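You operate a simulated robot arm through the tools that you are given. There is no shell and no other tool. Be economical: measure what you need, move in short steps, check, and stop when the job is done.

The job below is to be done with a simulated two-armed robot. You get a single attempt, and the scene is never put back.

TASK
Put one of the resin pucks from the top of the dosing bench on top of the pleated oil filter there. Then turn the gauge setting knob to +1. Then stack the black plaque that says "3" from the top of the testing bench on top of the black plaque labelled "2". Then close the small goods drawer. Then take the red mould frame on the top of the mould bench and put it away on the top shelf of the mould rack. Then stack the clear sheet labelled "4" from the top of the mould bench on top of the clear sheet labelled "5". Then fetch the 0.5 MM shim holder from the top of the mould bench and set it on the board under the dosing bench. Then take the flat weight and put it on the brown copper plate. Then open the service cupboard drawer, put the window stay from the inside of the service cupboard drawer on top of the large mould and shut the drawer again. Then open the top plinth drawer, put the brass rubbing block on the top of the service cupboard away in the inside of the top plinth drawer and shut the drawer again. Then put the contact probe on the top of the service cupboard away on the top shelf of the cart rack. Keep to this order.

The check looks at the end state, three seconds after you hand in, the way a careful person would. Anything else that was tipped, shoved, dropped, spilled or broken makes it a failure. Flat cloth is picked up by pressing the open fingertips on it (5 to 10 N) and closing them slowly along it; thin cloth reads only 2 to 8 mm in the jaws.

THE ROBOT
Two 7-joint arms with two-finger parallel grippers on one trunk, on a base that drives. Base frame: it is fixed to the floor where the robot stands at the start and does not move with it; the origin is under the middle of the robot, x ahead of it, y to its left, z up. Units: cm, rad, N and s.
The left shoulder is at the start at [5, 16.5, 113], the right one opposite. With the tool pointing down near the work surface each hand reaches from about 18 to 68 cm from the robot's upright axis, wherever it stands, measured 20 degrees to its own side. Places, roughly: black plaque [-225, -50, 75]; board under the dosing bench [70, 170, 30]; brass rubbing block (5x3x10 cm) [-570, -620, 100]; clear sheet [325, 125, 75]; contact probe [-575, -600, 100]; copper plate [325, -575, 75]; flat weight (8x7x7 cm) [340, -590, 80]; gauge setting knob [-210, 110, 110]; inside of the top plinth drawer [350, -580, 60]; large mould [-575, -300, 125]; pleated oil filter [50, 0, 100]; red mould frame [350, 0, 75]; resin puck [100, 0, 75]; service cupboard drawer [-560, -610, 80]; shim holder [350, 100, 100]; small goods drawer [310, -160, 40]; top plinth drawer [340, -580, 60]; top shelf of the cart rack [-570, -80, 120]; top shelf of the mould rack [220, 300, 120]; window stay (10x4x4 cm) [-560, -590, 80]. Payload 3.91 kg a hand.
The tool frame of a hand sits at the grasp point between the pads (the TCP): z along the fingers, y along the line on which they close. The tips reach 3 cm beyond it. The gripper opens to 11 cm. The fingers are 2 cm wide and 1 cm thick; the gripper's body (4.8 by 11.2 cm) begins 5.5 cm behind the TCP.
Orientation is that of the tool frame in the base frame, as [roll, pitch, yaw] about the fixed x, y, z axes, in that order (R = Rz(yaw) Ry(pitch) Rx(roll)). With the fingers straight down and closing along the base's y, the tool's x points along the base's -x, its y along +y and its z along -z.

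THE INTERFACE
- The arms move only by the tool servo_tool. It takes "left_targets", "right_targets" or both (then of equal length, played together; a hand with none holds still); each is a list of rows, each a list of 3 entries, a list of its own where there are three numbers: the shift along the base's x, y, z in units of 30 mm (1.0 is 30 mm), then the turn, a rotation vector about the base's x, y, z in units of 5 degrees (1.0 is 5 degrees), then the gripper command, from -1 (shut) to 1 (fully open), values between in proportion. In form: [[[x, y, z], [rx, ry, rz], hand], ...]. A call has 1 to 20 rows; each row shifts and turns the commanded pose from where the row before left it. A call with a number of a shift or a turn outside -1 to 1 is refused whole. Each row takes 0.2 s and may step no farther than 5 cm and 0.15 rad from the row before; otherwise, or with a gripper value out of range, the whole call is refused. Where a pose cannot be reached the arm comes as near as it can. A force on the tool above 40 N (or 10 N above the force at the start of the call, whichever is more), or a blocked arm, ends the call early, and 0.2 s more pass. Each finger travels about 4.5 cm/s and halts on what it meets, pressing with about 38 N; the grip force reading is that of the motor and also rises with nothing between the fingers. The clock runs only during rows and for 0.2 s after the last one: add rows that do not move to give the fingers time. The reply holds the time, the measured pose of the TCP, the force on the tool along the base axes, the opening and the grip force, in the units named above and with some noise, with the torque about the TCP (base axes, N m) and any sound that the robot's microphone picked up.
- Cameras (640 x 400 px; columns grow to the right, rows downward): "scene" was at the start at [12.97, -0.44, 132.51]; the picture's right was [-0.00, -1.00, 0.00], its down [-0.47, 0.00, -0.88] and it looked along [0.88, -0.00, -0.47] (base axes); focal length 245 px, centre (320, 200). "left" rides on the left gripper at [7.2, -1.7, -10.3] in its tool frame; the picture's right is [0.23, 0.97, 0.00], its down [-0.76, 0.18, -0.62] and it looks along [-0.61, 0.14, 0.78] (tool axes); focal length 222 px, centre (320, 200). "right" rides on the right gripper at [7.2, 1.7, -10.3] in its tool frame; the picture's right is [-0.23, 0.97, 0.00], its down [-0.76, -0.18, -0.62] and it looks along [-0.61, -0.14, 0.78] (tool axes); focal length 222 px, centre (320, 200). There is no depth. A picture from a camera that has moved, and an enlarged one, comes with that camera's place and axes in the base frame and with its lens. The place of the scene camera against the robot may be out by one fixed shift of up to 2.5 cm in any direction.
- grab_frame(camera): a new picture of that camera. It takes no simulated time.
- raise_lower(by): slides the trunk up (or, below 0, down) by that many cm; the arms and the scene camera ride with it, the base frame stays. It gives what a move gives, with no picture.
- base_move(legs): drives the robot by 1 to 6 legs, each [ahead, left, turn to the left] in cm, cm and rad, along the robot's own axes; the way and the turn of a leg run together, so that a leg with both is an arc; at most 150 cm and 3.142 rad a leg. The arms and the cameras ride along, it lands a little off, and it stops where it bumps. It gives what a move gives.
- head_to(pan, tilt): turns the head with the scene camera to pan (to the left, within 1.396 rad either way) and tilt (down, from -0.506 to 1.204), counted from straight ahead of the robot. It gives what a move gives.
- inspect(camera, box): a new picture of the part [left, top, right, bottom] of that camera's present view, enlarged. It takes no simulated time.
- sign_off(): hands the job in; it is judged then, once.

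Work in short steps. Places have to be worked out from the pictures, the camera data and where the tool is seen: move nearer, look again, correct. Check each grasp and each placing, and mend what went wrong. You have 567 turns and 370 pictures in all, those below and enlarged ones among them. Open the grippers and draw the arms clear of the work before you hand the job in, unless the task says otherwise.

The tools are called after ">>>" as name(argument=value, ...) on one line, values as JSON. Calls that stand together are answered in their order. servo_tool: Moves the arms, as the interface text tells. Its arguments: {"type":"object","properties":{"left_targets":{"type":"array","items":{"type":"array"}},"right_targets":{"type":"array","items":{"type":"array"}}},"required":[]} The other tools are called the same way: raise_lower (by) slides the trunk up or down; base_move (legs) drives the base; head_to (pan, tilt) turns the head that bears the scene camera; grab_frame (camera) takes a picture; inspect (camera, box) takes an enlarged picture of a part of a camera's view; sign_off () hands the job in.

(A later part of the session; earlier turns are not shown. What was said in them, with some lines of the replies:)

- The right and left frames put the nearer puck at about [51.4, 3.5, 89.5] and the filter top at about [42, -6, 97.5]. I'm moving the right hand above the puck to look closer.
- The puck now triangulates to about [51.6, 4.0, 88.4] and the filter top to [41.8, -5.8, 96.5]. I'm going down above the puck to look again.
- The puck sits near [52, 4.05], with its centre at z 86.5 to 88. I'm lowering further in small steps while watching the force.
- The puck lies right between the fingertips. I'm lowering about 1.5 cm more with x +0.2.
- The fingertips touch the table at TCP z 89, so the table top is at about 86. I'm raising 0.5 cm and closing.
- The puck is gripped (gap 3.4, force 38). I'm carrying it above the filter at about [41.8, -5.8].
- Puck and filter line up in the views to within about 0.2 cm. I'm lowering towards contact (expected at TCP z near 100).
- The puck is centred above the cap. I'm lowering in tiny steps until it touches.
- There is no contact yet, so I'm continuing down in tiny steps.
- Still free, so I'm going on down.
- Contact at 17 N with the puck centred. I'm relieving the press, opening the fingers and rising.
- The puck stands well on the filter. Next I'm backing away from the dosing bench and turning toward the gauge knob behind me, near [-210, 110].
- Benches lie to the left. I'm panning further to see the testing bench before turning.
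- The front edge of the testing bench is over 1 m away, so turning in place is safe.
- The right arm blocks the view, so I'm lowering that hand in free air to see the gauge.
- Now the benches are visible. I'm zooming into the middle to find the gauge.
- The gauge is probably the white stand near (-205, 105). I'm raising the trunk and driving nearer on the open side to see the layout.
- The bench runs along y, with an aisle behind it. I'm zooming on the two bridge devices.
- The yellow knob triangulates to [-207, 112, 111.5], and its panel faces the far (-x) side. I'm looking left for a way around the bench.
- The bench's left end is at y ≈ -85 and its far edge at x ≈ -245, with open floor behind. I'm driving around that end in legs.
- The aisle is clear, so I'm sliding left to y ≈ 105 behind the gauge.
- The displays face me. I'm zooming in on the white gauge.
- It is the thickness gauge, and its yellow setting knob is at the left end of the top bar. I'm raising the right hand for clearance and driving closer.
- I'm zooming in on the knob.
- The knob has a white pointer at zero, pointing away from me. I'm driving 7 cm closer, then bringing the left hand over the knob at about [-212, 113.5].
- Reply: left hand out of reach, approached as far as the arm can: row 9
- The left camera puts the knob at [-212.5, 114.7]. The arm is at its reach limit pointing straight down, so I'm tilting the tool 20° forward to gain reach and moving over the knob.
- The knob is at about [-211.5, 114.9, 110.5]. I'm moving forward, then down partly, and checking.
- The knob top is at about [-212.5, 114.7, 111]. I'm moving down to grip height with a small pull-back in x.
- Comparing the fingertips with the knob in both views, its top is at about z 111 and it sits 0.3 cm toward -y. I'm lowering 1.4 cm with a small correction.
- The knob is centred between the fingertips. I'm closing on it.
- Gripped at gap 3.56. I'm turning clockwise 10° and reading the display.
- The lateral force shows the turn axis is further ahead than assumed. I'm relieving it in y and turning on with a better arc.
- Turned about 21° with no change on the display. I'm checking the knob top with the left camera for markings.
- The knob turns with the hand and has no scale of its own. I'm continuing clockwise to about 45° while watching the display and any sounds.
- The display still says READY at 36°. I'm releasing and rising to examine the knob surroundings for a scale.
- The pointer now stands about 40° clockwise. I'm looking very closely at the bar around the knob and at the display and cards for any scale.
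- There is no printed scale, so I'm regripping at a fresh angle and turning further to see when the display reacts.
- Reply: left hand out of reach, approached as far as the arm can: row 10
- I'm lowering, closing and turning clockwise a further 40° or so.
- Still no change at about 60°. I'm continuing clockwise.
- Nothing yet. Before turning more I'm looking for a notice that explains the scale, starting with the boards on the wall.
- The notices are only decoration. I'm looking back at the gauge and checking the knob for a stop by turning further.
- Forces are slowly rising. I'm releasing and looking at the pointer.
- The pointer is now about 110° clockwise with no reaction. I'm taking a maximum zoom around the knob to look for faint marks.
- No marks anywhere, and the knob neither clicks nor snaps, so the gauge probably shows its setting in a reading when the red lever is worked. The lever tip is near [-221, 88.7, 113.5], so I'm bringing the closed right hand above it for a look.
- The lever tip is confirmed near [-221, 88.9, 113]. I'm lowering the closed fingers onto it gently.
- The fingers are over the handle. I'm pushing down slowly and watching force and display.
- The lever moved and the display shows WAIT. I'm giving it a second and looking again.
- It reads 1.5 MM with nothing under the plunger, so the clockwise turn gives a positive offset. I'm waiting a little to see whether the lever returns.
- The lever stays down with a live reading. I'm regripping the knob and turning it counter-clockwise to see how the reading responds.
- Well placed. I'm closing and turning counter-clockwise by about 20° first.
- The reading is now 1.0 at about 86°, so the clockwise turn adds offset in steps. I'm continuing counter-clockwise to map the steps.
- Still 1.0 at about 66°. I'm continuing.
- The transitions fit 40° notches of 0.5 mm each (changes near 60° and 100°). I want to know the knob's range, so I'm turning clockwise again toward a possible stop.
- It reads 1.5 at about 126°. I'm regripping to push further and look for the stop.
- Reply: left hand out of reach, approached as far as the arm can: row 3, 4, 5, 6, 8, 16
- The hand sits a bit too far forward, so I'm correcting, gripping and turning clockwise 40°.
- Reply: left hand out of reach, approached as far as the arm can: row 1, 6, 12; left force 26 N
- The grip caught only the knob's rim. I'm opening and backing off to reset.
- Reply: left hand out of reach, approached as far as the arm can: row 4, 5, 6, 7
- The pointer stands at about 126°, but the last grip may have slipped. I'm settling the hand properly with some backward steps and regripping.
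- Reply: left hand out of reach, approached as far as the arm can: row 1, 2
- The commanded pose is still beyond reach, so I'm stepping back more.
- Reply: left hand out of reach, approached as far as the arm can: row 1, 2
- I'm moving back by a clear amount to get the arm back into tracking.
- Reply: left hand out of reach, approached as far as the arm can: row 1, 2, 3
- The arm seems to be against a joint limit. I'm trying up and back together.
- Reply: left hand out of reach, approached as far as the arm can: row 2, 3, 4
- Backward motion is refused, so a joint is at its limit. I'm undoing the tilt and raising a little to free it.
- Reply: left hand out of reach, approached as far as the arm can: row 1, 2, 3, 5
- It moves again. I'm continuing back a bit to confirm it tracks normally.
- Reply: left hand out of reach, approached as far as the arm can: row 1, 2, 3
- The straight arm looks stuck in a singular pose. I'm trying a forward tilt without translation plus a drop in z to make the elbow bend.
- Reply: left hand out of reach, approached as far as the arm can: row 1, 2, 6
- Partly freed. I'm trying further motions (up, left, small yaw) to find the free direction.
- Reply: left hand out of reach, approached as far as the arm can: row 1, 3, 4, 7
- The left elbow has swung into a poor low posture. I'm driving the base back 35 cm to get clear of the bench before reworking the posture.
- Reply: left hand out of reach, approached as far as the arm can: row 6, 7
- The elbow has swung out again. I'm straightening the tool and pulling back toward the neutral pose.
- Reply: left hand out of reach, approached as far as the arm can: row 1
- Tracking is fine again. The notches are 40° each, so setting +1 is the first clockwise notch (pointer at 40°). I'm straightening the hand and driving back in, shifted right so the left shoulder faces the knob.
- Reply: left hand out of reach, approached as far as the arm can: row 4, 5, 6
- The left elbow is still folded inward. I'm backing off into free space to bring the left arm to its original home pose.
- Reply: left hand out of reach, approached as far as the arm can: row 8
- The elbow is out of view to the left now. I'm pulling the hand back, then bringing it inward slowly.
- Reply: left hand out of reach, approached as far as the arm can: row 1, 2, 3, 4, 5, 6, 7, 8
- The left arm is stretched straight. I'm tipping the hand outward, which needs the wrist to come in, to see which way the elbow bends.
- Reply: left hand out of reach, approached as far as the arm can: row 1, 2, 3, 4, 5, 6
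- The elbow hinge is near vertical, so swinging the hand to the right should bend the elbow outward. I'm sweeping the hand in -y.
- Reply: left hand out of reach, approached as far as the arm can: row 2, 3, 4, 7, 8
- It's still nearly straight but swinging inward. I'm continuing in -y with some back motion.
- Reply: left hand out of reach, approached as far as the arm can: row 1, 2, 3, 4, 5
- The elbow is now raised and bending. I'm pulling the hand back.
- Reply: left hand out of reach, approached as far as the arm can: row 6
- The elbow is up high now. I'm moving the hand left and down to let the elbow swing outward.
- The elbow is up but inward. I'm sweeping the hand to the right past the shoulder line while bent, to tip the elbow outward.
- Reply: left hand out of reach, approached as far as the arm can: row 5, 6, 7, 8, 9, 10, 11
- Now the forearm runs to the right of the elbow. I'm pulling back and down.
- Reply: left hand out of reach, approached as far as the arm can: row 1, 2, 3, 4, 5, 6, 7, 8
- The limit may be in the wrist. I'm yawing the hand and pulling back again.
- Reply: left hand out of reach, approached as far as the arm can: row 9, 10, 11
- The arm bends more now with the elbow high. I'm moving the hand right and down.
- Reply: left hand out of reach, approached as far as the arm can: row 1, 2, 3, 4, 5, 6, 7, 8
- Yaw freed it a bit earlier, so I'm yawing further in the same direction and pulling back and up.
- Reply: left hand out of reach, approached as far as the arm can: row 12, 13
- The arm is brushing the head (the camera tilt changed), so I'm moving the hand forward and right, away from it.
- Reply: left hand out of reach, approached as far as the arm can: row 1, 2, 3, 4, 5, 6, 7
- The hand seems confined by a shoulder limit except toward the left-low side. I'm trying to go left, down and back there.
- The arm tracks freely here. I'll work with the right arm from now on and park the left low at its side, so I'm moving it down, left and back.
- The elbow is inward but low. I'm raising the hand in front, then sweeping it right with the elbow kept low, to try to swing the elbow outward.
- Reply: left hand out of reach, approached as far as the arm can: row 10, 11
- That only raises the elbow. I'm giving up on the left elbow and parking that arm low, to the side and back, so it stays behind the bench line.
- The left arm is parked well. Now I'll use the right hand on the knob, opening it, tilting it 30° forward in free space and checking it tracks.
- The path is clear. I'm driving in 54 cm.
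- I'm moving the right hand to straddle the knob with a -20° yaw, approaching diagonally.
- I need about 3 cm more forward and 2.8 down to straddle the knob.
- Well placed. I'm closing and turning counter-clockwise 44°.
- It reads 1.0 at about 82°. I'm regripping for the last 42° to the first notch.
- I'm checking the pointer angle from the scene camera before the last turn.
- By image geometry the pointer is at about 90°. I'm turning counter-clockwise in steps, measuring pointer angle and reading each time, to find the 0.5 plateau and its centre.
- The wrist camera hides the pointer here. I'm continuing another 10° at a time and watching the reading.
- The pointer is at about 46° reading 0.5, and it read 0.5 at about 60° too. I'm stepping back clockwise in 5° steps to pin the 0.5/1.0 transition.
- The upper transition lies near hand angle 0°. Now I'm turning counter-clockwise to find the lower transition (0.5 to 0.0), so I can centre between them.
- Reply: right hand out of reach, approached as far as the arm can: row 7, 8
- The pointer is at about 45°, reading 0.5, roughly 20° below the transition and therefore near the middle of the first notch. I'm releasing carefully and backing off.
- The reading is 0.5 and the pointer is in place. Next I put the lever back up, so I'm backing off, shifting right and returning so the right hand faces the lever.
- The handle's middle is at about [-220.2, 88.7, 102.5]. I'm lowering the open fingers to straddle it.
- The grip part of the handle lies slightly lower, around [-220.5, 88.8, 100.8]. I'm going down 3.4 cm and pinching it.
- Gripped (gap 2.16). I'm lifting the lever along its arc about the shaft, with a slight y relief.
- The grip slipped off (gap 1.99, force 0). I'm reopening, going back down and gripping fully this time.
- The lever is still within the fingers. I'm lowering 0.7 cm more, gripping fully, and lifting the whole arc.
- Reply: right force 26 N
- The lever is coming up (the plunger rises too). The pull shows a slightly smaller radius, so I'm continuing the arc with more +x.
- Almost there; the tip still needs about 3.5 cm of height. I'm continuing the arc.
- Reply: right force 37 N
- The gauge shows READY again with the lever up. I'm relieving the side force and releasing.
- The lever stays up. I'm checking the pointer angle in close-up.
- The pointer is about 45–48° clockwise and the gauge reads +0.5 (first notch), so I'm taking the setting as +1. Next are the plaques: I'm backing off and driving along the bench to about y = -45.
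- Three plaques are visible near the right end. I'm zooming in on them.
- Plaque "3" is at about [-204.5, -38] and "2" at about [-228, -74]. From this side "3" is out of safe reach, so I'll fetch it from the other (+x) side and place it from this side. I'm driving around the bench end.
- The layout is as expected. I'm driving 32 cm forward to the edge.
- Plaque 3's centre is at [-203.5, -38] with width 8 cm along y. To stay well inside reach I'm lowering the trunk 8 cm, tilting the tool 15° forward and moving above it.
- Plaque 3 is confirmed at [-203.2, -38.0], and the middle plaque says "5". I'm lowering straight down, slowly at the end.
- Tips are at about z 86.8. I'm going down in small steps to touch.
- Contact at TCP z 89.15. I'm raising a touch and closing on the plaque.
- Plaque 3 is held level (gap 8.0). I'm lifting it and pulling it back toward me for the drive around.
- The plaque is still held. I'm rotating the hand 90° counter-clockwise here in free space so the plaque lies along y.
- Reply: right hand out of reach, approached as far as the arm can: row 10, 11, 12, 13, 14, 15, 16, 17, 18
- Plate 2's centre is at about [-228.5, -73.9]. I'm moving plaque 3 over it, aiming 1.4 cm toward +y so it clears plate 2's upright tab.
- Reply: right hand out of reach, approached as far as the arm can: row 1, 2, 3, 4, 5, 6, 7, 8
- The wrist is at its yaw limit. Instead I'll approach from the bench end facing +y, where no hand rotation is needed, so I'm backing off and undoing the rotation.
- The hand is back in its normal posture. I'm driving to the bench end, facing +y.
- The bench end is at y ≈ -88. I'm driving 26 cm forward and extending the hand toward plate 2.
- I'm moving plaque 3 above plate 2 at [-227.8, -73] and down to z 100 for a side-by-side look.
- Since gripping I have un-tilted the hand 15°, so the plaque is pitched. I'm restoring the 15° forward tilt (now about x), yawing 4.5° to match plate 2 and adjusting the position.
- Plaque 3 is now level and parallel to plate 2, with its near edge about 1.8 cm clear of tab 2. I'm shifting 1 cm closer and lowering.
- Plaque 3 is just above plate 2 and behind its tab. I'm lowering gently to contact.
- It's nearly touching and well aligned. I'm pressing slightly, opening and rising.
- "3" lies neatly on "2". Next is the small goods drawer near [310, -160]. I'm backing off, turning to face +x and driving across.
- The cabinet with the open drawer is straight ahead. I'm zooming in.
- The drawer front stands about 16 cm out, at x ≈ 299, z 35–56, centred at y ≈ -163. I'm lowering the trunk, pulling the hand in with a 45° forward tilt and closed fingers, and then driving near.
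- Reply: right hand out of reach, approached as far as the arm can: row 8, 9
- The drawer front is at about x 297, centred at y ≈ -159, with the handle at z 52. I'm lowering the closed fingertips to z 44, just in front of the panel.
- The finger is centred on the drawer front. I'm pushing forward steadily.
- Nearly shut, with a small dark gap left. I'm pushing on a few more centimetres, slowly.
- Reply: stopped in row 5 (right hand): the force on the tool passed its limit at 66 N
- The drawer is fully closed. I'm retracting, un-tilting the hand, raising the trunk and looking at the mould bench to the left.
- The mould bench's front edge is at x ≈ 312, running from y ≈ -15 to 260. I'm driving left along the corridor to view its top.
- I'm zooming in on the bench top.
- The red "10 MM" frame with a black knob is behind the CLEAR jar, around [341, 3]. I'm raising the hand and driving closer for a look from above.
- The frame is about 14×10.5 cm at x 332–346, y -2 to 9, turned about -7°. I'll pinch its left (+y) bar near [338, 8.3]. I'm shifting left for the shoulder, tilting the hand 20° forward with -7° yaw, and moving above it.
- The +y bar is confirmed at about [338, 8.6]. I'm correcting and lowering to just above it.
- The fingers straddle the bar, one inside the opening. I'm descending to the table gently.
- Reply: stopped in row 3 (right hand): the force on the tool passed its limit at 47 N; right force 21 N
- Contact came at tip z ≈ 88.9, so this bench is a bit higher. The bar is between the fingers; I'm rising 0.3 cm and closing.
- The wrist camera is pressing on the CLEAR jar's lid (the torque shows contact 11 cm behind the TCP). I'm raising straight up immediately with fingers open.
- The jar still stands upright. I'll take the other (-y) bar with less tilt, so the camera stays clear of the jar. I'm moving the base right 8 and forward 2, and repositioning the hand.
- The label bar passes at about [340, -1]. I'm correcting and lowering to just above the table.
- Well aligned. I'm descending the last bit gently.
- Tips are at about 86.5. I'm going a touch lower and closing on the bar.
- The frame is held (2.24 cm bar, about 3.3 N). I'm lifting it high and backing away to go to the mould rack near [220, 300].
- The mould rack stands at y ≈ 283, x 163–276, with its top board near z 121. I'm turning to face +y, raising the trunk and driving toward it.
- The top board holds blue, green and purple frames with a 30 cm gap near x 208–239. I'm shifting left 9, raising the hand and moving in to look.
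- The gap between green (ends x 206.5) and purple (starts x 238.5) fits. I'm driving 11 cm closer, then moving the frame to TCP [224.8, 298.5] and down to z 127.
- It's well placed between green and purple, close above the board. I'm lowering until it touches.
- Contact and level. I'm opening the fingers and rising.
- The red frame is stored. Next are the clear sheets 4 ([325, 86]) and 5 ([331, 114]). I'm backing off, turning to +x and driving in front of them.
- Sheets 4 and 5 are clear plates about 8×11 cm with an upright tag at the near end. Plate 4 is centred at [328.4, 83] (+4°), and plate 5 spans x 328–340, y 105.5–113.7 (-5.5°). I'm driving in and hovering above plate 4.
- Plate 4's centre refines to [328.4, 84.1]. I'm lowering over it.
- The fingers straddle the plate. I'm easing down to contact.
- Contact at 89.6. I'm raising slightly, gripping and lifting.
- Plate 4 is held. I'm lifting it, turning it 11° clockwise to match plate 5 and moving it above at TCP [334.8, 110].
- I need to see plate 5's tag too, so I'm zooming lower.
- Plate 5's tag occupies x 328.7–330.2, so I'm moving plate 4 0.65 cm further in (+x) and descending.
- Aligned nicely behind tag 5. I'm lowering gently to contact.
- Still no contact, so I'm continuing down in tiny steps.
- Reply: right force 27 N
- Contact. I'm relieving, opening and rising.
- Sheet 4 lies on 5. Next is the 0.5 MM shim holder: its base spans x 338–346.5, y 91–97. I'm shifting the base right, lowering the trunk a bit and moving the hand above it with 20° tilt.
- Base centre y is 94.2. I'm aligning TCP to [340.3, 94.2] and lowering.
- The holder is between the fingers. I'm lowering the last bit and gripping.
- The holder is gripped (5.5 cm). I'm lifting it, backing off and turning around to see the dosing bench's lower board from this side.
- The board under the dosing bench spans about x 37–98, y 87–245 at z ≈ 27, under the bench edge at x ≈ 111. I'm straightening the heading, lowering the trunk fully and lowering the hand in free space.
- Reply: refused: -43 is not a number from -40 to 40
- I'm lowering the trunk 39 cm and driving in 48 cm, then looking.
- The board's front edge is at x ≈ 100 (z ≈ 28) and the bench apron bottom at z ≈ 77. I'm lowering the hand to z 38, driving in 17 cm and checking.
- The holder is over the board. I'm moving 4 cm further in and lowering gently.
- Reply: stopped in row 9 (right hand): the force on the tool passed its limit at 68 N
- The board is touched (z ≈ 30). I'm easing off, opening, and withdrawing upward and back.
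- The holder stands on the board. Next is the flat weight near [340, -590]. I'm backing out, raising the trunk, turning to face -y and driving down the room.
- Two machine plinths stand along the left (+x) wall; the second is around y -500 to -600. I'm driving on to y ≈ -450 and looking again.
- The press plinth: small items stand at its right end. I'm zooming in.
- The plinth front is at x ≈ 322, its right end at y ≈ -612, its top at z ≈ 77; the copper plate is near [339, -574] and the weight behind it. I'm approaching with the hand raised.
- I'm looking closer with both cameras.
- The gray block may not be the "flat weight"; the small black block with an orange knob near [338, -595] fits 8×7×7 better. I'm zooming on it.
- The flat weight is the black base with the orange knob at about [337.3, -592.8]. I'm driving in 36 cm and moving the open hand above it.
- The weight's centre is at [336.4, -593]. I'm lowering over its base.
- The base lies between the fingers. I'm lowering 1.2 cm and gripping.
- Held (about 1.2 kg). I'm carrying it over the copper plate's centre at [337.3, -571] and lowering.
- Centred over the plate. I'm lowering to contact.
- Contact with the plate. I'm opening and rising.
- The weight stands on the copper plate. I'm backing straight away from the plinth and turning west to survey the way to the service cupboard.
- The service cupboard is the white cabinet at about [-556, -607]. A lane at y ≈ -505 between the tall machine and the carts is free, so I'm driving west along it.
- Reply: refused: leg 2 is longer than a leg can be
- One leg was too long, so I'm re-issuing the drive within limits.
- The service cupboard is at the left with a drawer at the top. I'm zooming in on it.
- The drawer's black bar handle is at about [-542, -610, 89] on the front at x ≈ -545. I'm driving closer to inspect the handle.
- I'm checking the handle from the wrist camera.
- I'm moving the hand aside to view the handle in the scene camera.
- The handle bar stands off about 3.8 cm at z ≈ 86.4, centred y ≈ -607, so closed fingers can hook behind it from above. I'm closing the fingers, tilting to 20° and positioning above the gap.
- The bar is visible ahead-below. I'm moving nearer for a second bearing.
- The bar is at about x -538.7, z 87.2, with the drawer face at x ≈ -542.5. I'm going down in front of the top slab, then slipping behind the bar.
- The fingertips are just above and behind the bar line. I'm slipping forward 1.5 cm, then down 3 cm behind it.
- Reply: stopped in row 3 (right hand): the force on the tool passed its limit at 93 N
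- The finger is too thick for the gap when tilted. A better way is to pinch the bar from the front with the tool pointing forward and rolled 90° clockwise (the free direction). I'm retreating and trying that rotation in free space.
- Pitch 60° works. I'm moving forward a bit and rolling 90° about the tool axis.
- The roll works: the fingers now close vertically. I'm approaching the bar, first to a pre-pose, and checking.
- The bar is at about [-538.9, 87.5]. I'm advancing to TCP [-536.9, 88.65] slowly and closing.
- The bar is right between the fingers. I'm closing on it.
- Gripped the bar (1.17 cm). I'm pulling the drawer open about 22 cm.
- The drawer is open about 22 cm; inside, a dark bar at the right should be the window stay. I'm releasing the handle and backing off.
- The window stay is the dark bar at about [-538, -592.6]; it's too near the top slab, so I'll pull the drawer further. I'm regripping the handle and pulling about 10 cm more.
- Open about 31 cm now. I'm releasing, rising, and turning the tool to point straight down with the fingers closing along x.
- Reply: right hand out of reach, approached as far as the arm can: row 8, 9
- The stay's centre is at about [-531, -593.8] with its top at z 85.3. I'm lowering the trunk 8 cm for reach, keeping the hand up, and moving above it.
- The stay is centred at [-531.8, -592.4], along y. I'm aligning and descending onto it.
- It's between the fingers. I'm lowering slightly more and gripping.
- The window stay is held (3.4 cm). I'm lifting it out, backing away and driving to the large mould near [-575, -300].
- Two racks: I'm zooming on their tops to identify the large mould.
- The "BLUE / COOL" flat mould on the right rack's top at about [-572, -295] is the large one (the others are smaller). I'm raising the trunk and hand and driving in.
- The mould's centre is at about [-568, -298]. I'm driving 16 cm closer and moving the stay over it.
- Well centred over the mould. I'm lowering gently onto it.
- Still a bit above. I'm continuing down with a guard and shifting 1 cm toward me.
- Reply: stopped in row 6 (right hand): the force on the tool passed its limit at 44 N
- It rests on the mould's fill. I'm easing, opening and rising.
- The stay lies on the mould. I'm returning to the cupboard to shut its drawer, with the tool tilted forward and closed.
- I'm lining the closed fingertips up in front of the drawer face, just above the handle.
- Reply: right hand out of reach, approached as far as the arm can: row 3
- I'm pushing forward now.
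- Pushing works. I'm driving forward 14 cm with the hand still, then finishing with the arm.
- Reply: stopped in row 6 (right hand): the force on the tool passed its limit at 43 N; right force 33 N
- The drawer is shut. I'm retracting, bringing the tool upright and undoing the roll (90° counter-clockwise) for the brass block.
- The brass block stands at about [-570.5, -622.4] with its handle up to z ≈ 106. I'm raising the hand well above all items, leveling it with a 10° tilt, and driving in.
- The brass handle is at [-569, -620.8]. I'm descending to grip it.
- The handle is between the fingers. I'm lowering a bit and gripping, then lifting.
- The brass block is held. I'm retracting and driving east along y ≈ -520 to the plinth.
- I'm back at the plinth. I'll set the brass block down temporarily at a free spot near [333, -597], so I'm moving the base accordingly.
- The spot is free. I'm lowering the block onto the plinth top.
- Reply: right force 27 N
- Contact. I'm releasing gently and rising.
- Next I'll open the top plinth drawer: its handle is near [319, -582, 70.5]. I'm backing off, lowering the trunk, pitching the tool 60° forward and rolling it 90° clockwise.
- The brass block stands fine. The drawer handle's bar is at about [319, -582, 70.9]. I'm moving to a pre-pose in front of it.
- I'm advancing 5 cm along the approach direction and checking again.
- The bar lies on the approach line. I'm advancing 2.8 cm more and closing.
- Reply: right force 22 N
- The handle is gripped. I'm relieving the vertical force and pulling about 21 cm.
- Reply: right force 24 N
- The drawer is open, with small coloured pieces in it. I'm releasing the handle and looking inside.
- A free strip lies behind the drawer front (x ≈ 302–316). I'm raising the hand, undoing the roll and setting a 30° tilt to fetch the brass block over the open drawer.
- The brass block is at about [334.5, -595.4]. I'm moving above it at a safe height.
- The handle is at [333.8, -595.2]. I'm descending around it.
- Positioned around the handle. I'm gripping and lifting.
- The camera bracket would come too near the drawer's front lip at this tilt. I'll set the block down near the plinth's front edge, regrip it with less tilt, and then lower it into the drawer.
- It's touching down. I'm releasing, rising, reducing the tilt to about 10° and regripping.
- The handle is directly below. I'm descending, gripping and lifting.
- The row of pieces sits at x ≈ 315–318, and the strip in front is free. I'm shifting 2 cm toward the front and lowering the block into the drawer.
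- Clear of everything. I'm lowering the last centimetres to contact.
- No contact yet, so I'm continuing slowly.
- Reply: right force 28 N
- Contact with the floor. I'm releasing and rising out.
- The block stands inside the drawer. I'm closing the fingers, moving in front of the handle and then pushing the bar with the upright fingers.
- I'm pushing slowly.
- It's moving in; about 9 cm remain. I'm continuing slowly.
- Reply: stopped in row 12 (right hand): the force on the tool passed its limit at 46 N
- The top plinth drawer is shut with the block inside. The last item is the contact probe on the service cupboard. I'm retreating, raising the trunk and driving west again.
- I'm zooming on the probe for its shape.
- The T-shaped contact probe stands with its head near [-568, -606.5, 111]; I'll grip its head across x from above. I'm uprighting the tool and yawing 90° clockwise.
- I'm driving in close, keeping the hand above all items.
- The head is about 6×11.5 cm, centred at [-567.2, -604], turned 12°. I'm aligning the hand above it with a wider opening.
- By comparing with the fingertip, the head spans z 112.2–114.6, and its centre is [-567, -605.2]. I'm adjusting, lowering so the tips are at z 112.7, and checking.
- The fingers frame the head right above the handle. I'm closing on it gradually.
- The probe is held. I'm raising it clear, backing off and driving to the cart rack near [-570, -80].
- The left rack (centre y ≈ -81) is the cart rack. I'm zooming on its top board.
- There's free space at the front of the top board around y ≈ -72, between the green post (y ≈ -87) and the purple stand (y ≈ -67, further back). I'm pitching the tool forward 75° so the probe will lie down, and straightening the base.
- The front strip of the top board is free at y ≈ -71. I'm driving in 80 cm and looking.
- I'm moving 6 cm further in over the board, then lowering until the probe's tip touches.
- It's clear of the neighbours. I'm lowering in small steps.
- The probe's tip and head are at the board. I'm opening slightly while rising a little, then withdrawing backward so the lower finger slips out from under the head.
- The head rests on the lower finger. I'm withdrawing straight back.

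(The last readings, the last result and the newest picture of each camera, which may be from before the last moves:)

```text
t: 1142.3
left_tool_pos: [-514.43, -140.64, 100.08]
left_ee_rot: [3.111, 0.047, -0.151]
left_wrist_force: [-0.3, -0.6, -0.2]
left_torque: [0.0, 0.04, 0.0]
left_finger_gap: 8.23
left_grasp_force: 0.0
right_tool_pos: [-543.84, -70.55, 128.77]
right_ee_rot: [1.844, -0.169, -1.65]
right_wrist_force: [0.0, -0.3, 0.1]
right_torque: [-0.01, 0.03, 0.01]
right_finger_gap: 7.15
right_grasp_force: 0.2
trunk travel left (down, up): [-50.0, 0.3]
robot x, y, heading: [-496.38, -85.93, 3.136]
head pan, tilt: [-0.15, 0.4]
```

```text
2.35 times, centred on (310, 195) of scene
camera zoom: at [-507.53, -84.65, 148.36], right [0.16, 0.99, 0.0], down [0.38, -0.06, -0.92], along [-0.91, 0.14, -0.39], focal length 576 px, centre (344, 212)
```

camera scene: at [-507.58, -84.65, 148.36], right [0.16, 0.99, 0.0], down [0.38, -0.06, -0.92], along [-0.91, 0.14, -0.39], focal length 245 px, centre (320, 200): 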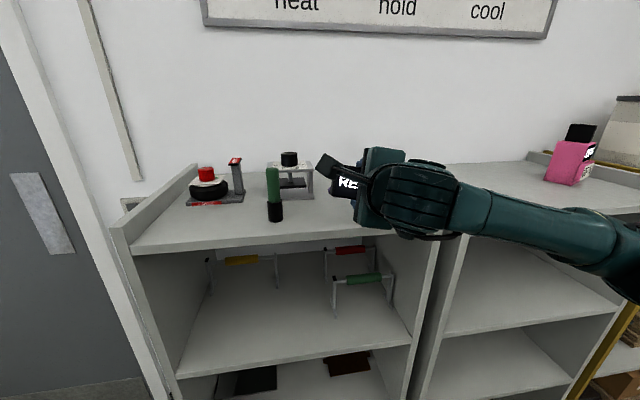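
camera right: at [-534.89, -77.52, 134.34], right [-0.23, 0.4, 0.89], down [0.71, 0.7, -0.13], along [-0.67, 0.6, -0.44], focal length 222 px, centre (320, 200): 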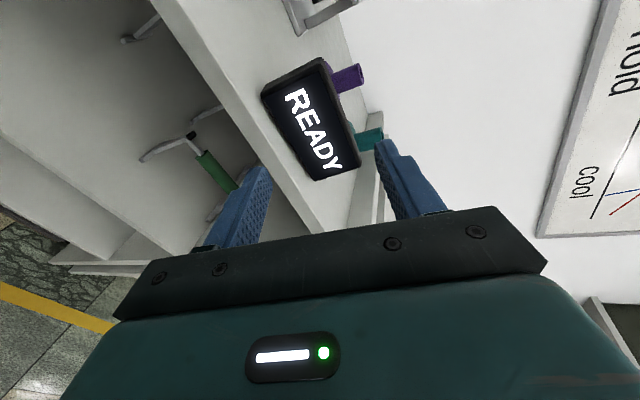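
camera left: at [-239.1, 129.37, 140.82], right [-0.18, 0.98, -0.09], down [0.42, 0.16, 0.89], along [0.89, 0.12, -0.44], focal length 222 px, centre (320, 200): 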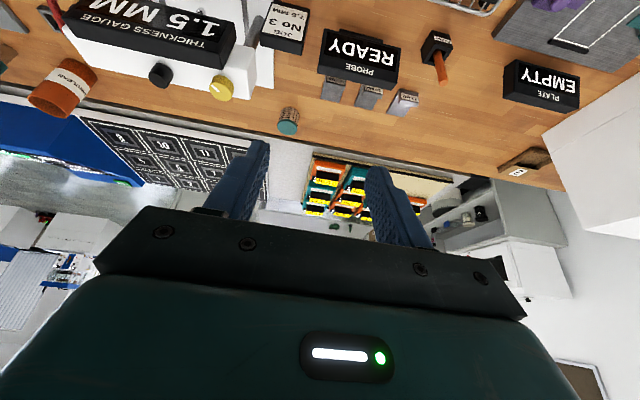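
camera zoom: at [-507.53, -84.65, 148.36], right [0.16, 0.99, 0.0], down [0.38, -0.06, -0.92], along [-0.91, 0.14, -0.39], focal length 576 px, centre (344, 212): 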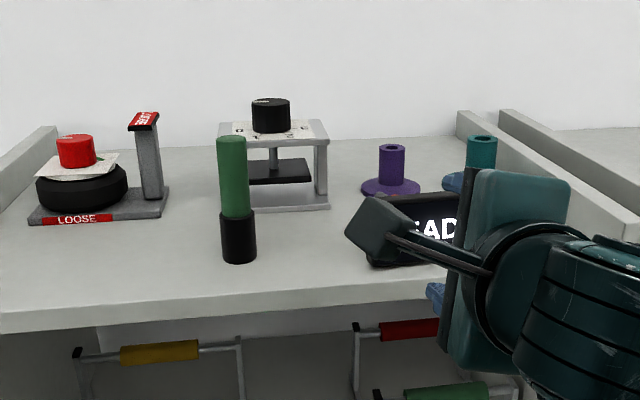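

The probe stays on the board. I'm backing off fully and checking how it lies.

>>> base_move(legs=[[-35, 0, 0]])

>>> inspect(camera="scene", box=[220, 130, 420, 260])

```text
t: 1144.6
left_tool_pos: [-479.07, -140.98, 100.11]
left_ee_rot: [3.11, 0.048, -0.149]
left_wrist_force: [0.4, -0.2, -0.7]
left_torque: [-0.04, -0.03, -0.03]
left_finger_gap: 8.24
left_grasp_force: 0.1
right_tool_pos: [-508.64, -70.74, 128.82]
right_ee_rot: [1.842, -0.169, -1.647]
right_wrist_force: [-0.6, 0.1, 0.5]
right_torque: [-0.01, -0.01, 0.0]
right_finger_gap: 7.11
right_grasp_force: 0.0
trunk travel left (down, up): [-50.0, 0.3]
robot x, y, heading: [-461.38, -85.97, 3.136]
head pan, tilt: [-0.15, 0.4]
```

```text
3.08 times, centred on (320, 195) of scene
camera zoom: at [-472.3, -84.9, 148.37], right [0.16, 0.99, 0.0], down [0.38, -0.06, -0.92], along [-0.91, 0.14, -0.39], focal length 753 px, centre (320, 215)
```

zoom: 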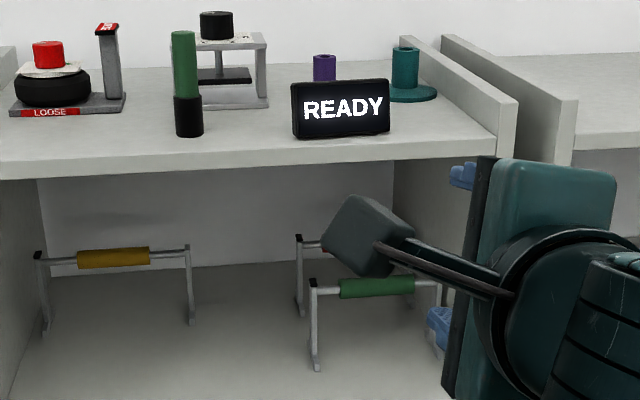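

The probe lies securely on the top board, so every step is done. As a final check I'm turning around to look at the gauge (lever and knob) from here.

>>> base_move(legs=[[-30, 0, 0], [0, 0, 2.6]])

>>> head_to(pan=1.2, tilt=0.15)

>>> grab_frame(camera="scene")

```text
t: 1152.7
left_tool_pos: [-387.59, -48.44, 100.11]
left_ee_rot: [3.112, 0.047, 2.446]
left_wrist_force: [0.0, 0.6, 0.1]
left_torque: [0.02, 0.0, -0.04]
left_finger_gap: 8.24
left_grasp_force: 0.0
right_tool_pos: [-398.96, -123.76, 128.8]
right_ee_rot: [1.841, -0.169, 0.947]
right_wrist_force: [0.0, -0.8, 0.5]
right_torque: [0.01, -0.03, -0.02]
right_finger_gap: 7.14
right_grasp_force: 0.0
trunk travel left (down, up): [-50.0, 0.3]
robot x, y, heading: [-431.21, -86.31, -0.554]
head pan, tilt: [-0.15, 0.4]
```

```text
t: 1154.2
left_tool_pos: [-387.35, -48.41, 100.16]
left_ee_rot: [3.113, 0.047, 2.444]
left_wrist_force: [-0.4, 0.0, 0.7]
left_torque: [0.03, 0.03, 0.03]
left_finger_gap: 8.25
left_grasp_force: 0.0
right_tool_pos: [-398.86, -123.8, 128.89]
right_ee_rot: [1.84, -0.169, 0.946]
right_wrist_force: [-0.6, -0.2, -0.1]
right_torque: [-0.01, -0.01, 0.02]
right_finger_gap: 7.15
right_grasp_force: 0.1
trunk travel left (down, up): [-50.0, 0.3]
robot x, y, heading: [-431.75, -86.29, -0.553]
head pan, tilt: [1.201, 0.15]
```

```text
51 pictures are left
camera scene: at [-420.65, -82.46, 150.68], right [0.6, -0.8, 0.0], down [-0.12, -0.09, -0.99], along [0.79, 0.6, -0.15], focal length 245 px, centre (320, 200)
```

scene: 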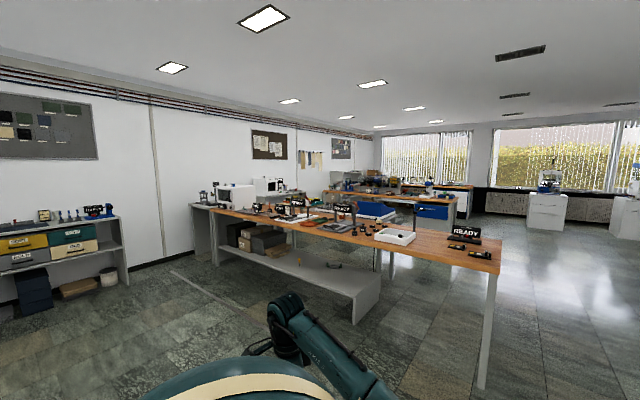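

>>> inspect(camera="scene", box=[260, 185, 360, 245])

>>> inspect(camera="scene", box=[430, 215, 510, 275])

```text
6.40 times, centred on (310, 215) of scene
camera zoom: at [-420.65, -82.46, 150.68], right [0.6, -0.8, 0.0], down [-0.12, -0.09, -0.99], along [0.79, 0.6, -0.15], focal length 1567 px, centre (384, 104)
```

zoom: 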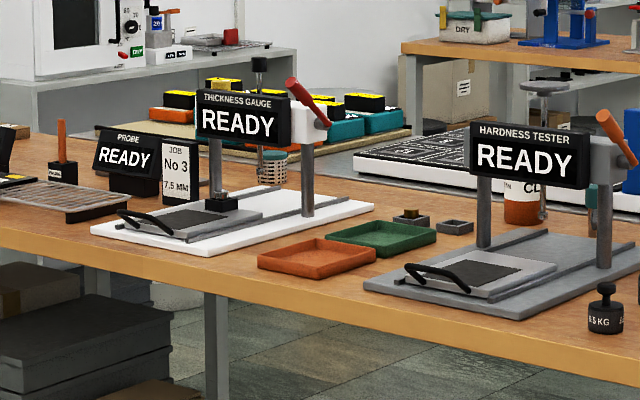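

```text
6.67 times, centred on (470, 245) of scene
camera zoom: at [-420.65, -82.46, 150.68], right [0.6, -0.8, 0.0], down [-0.12, -0.09, -0.99], along [0.79, 0.6, -0.15], focal length 1632 px, centre (-680, -100)
```

zoom: 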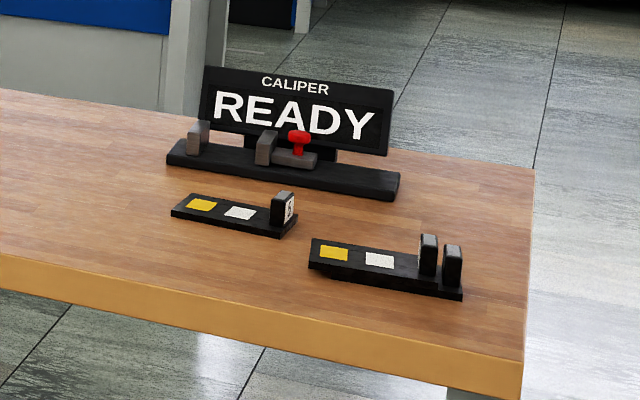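

The gauge shows READY with its lever up, and the plaques are still stacked. Both grippers are open and clear, so I'm handing in.

>>> sign_off()

```text
The job is handed in.
```

I did all eleven steps in the order you gave and handed the job in. The gauge setting is the one I can't be sure of.

- **Gauge knob:** it has no printed scale. Testing it with the gauge's lever showed each step of about 40–45° clockwise adds 0.5 MM to the reading. I took "+1" to mean the first step, so the pointer stands about 45° clockwise. If "+1" meant an offset of 1.0 MM, the knob is one step short. I put the lever back up and the gauge shows READY.
- **CLEAR jar:** while I was fetching the red frame, my wrist camera pressed on its lid with about 47 N. It stayed upright and I saw no shift.
- **Brass block order:** I set it on the plinth top while I opened the drawer, because only my right arm was usable by then. It now stands in the shut drawer.
- **Left arm:** it got stuck in a poor posture early on, so I kept it parked and used the right arm for almost everything after the knob.
- **Contact probe:** I laid it on its side on the top shelf rather than standing it on its tip.
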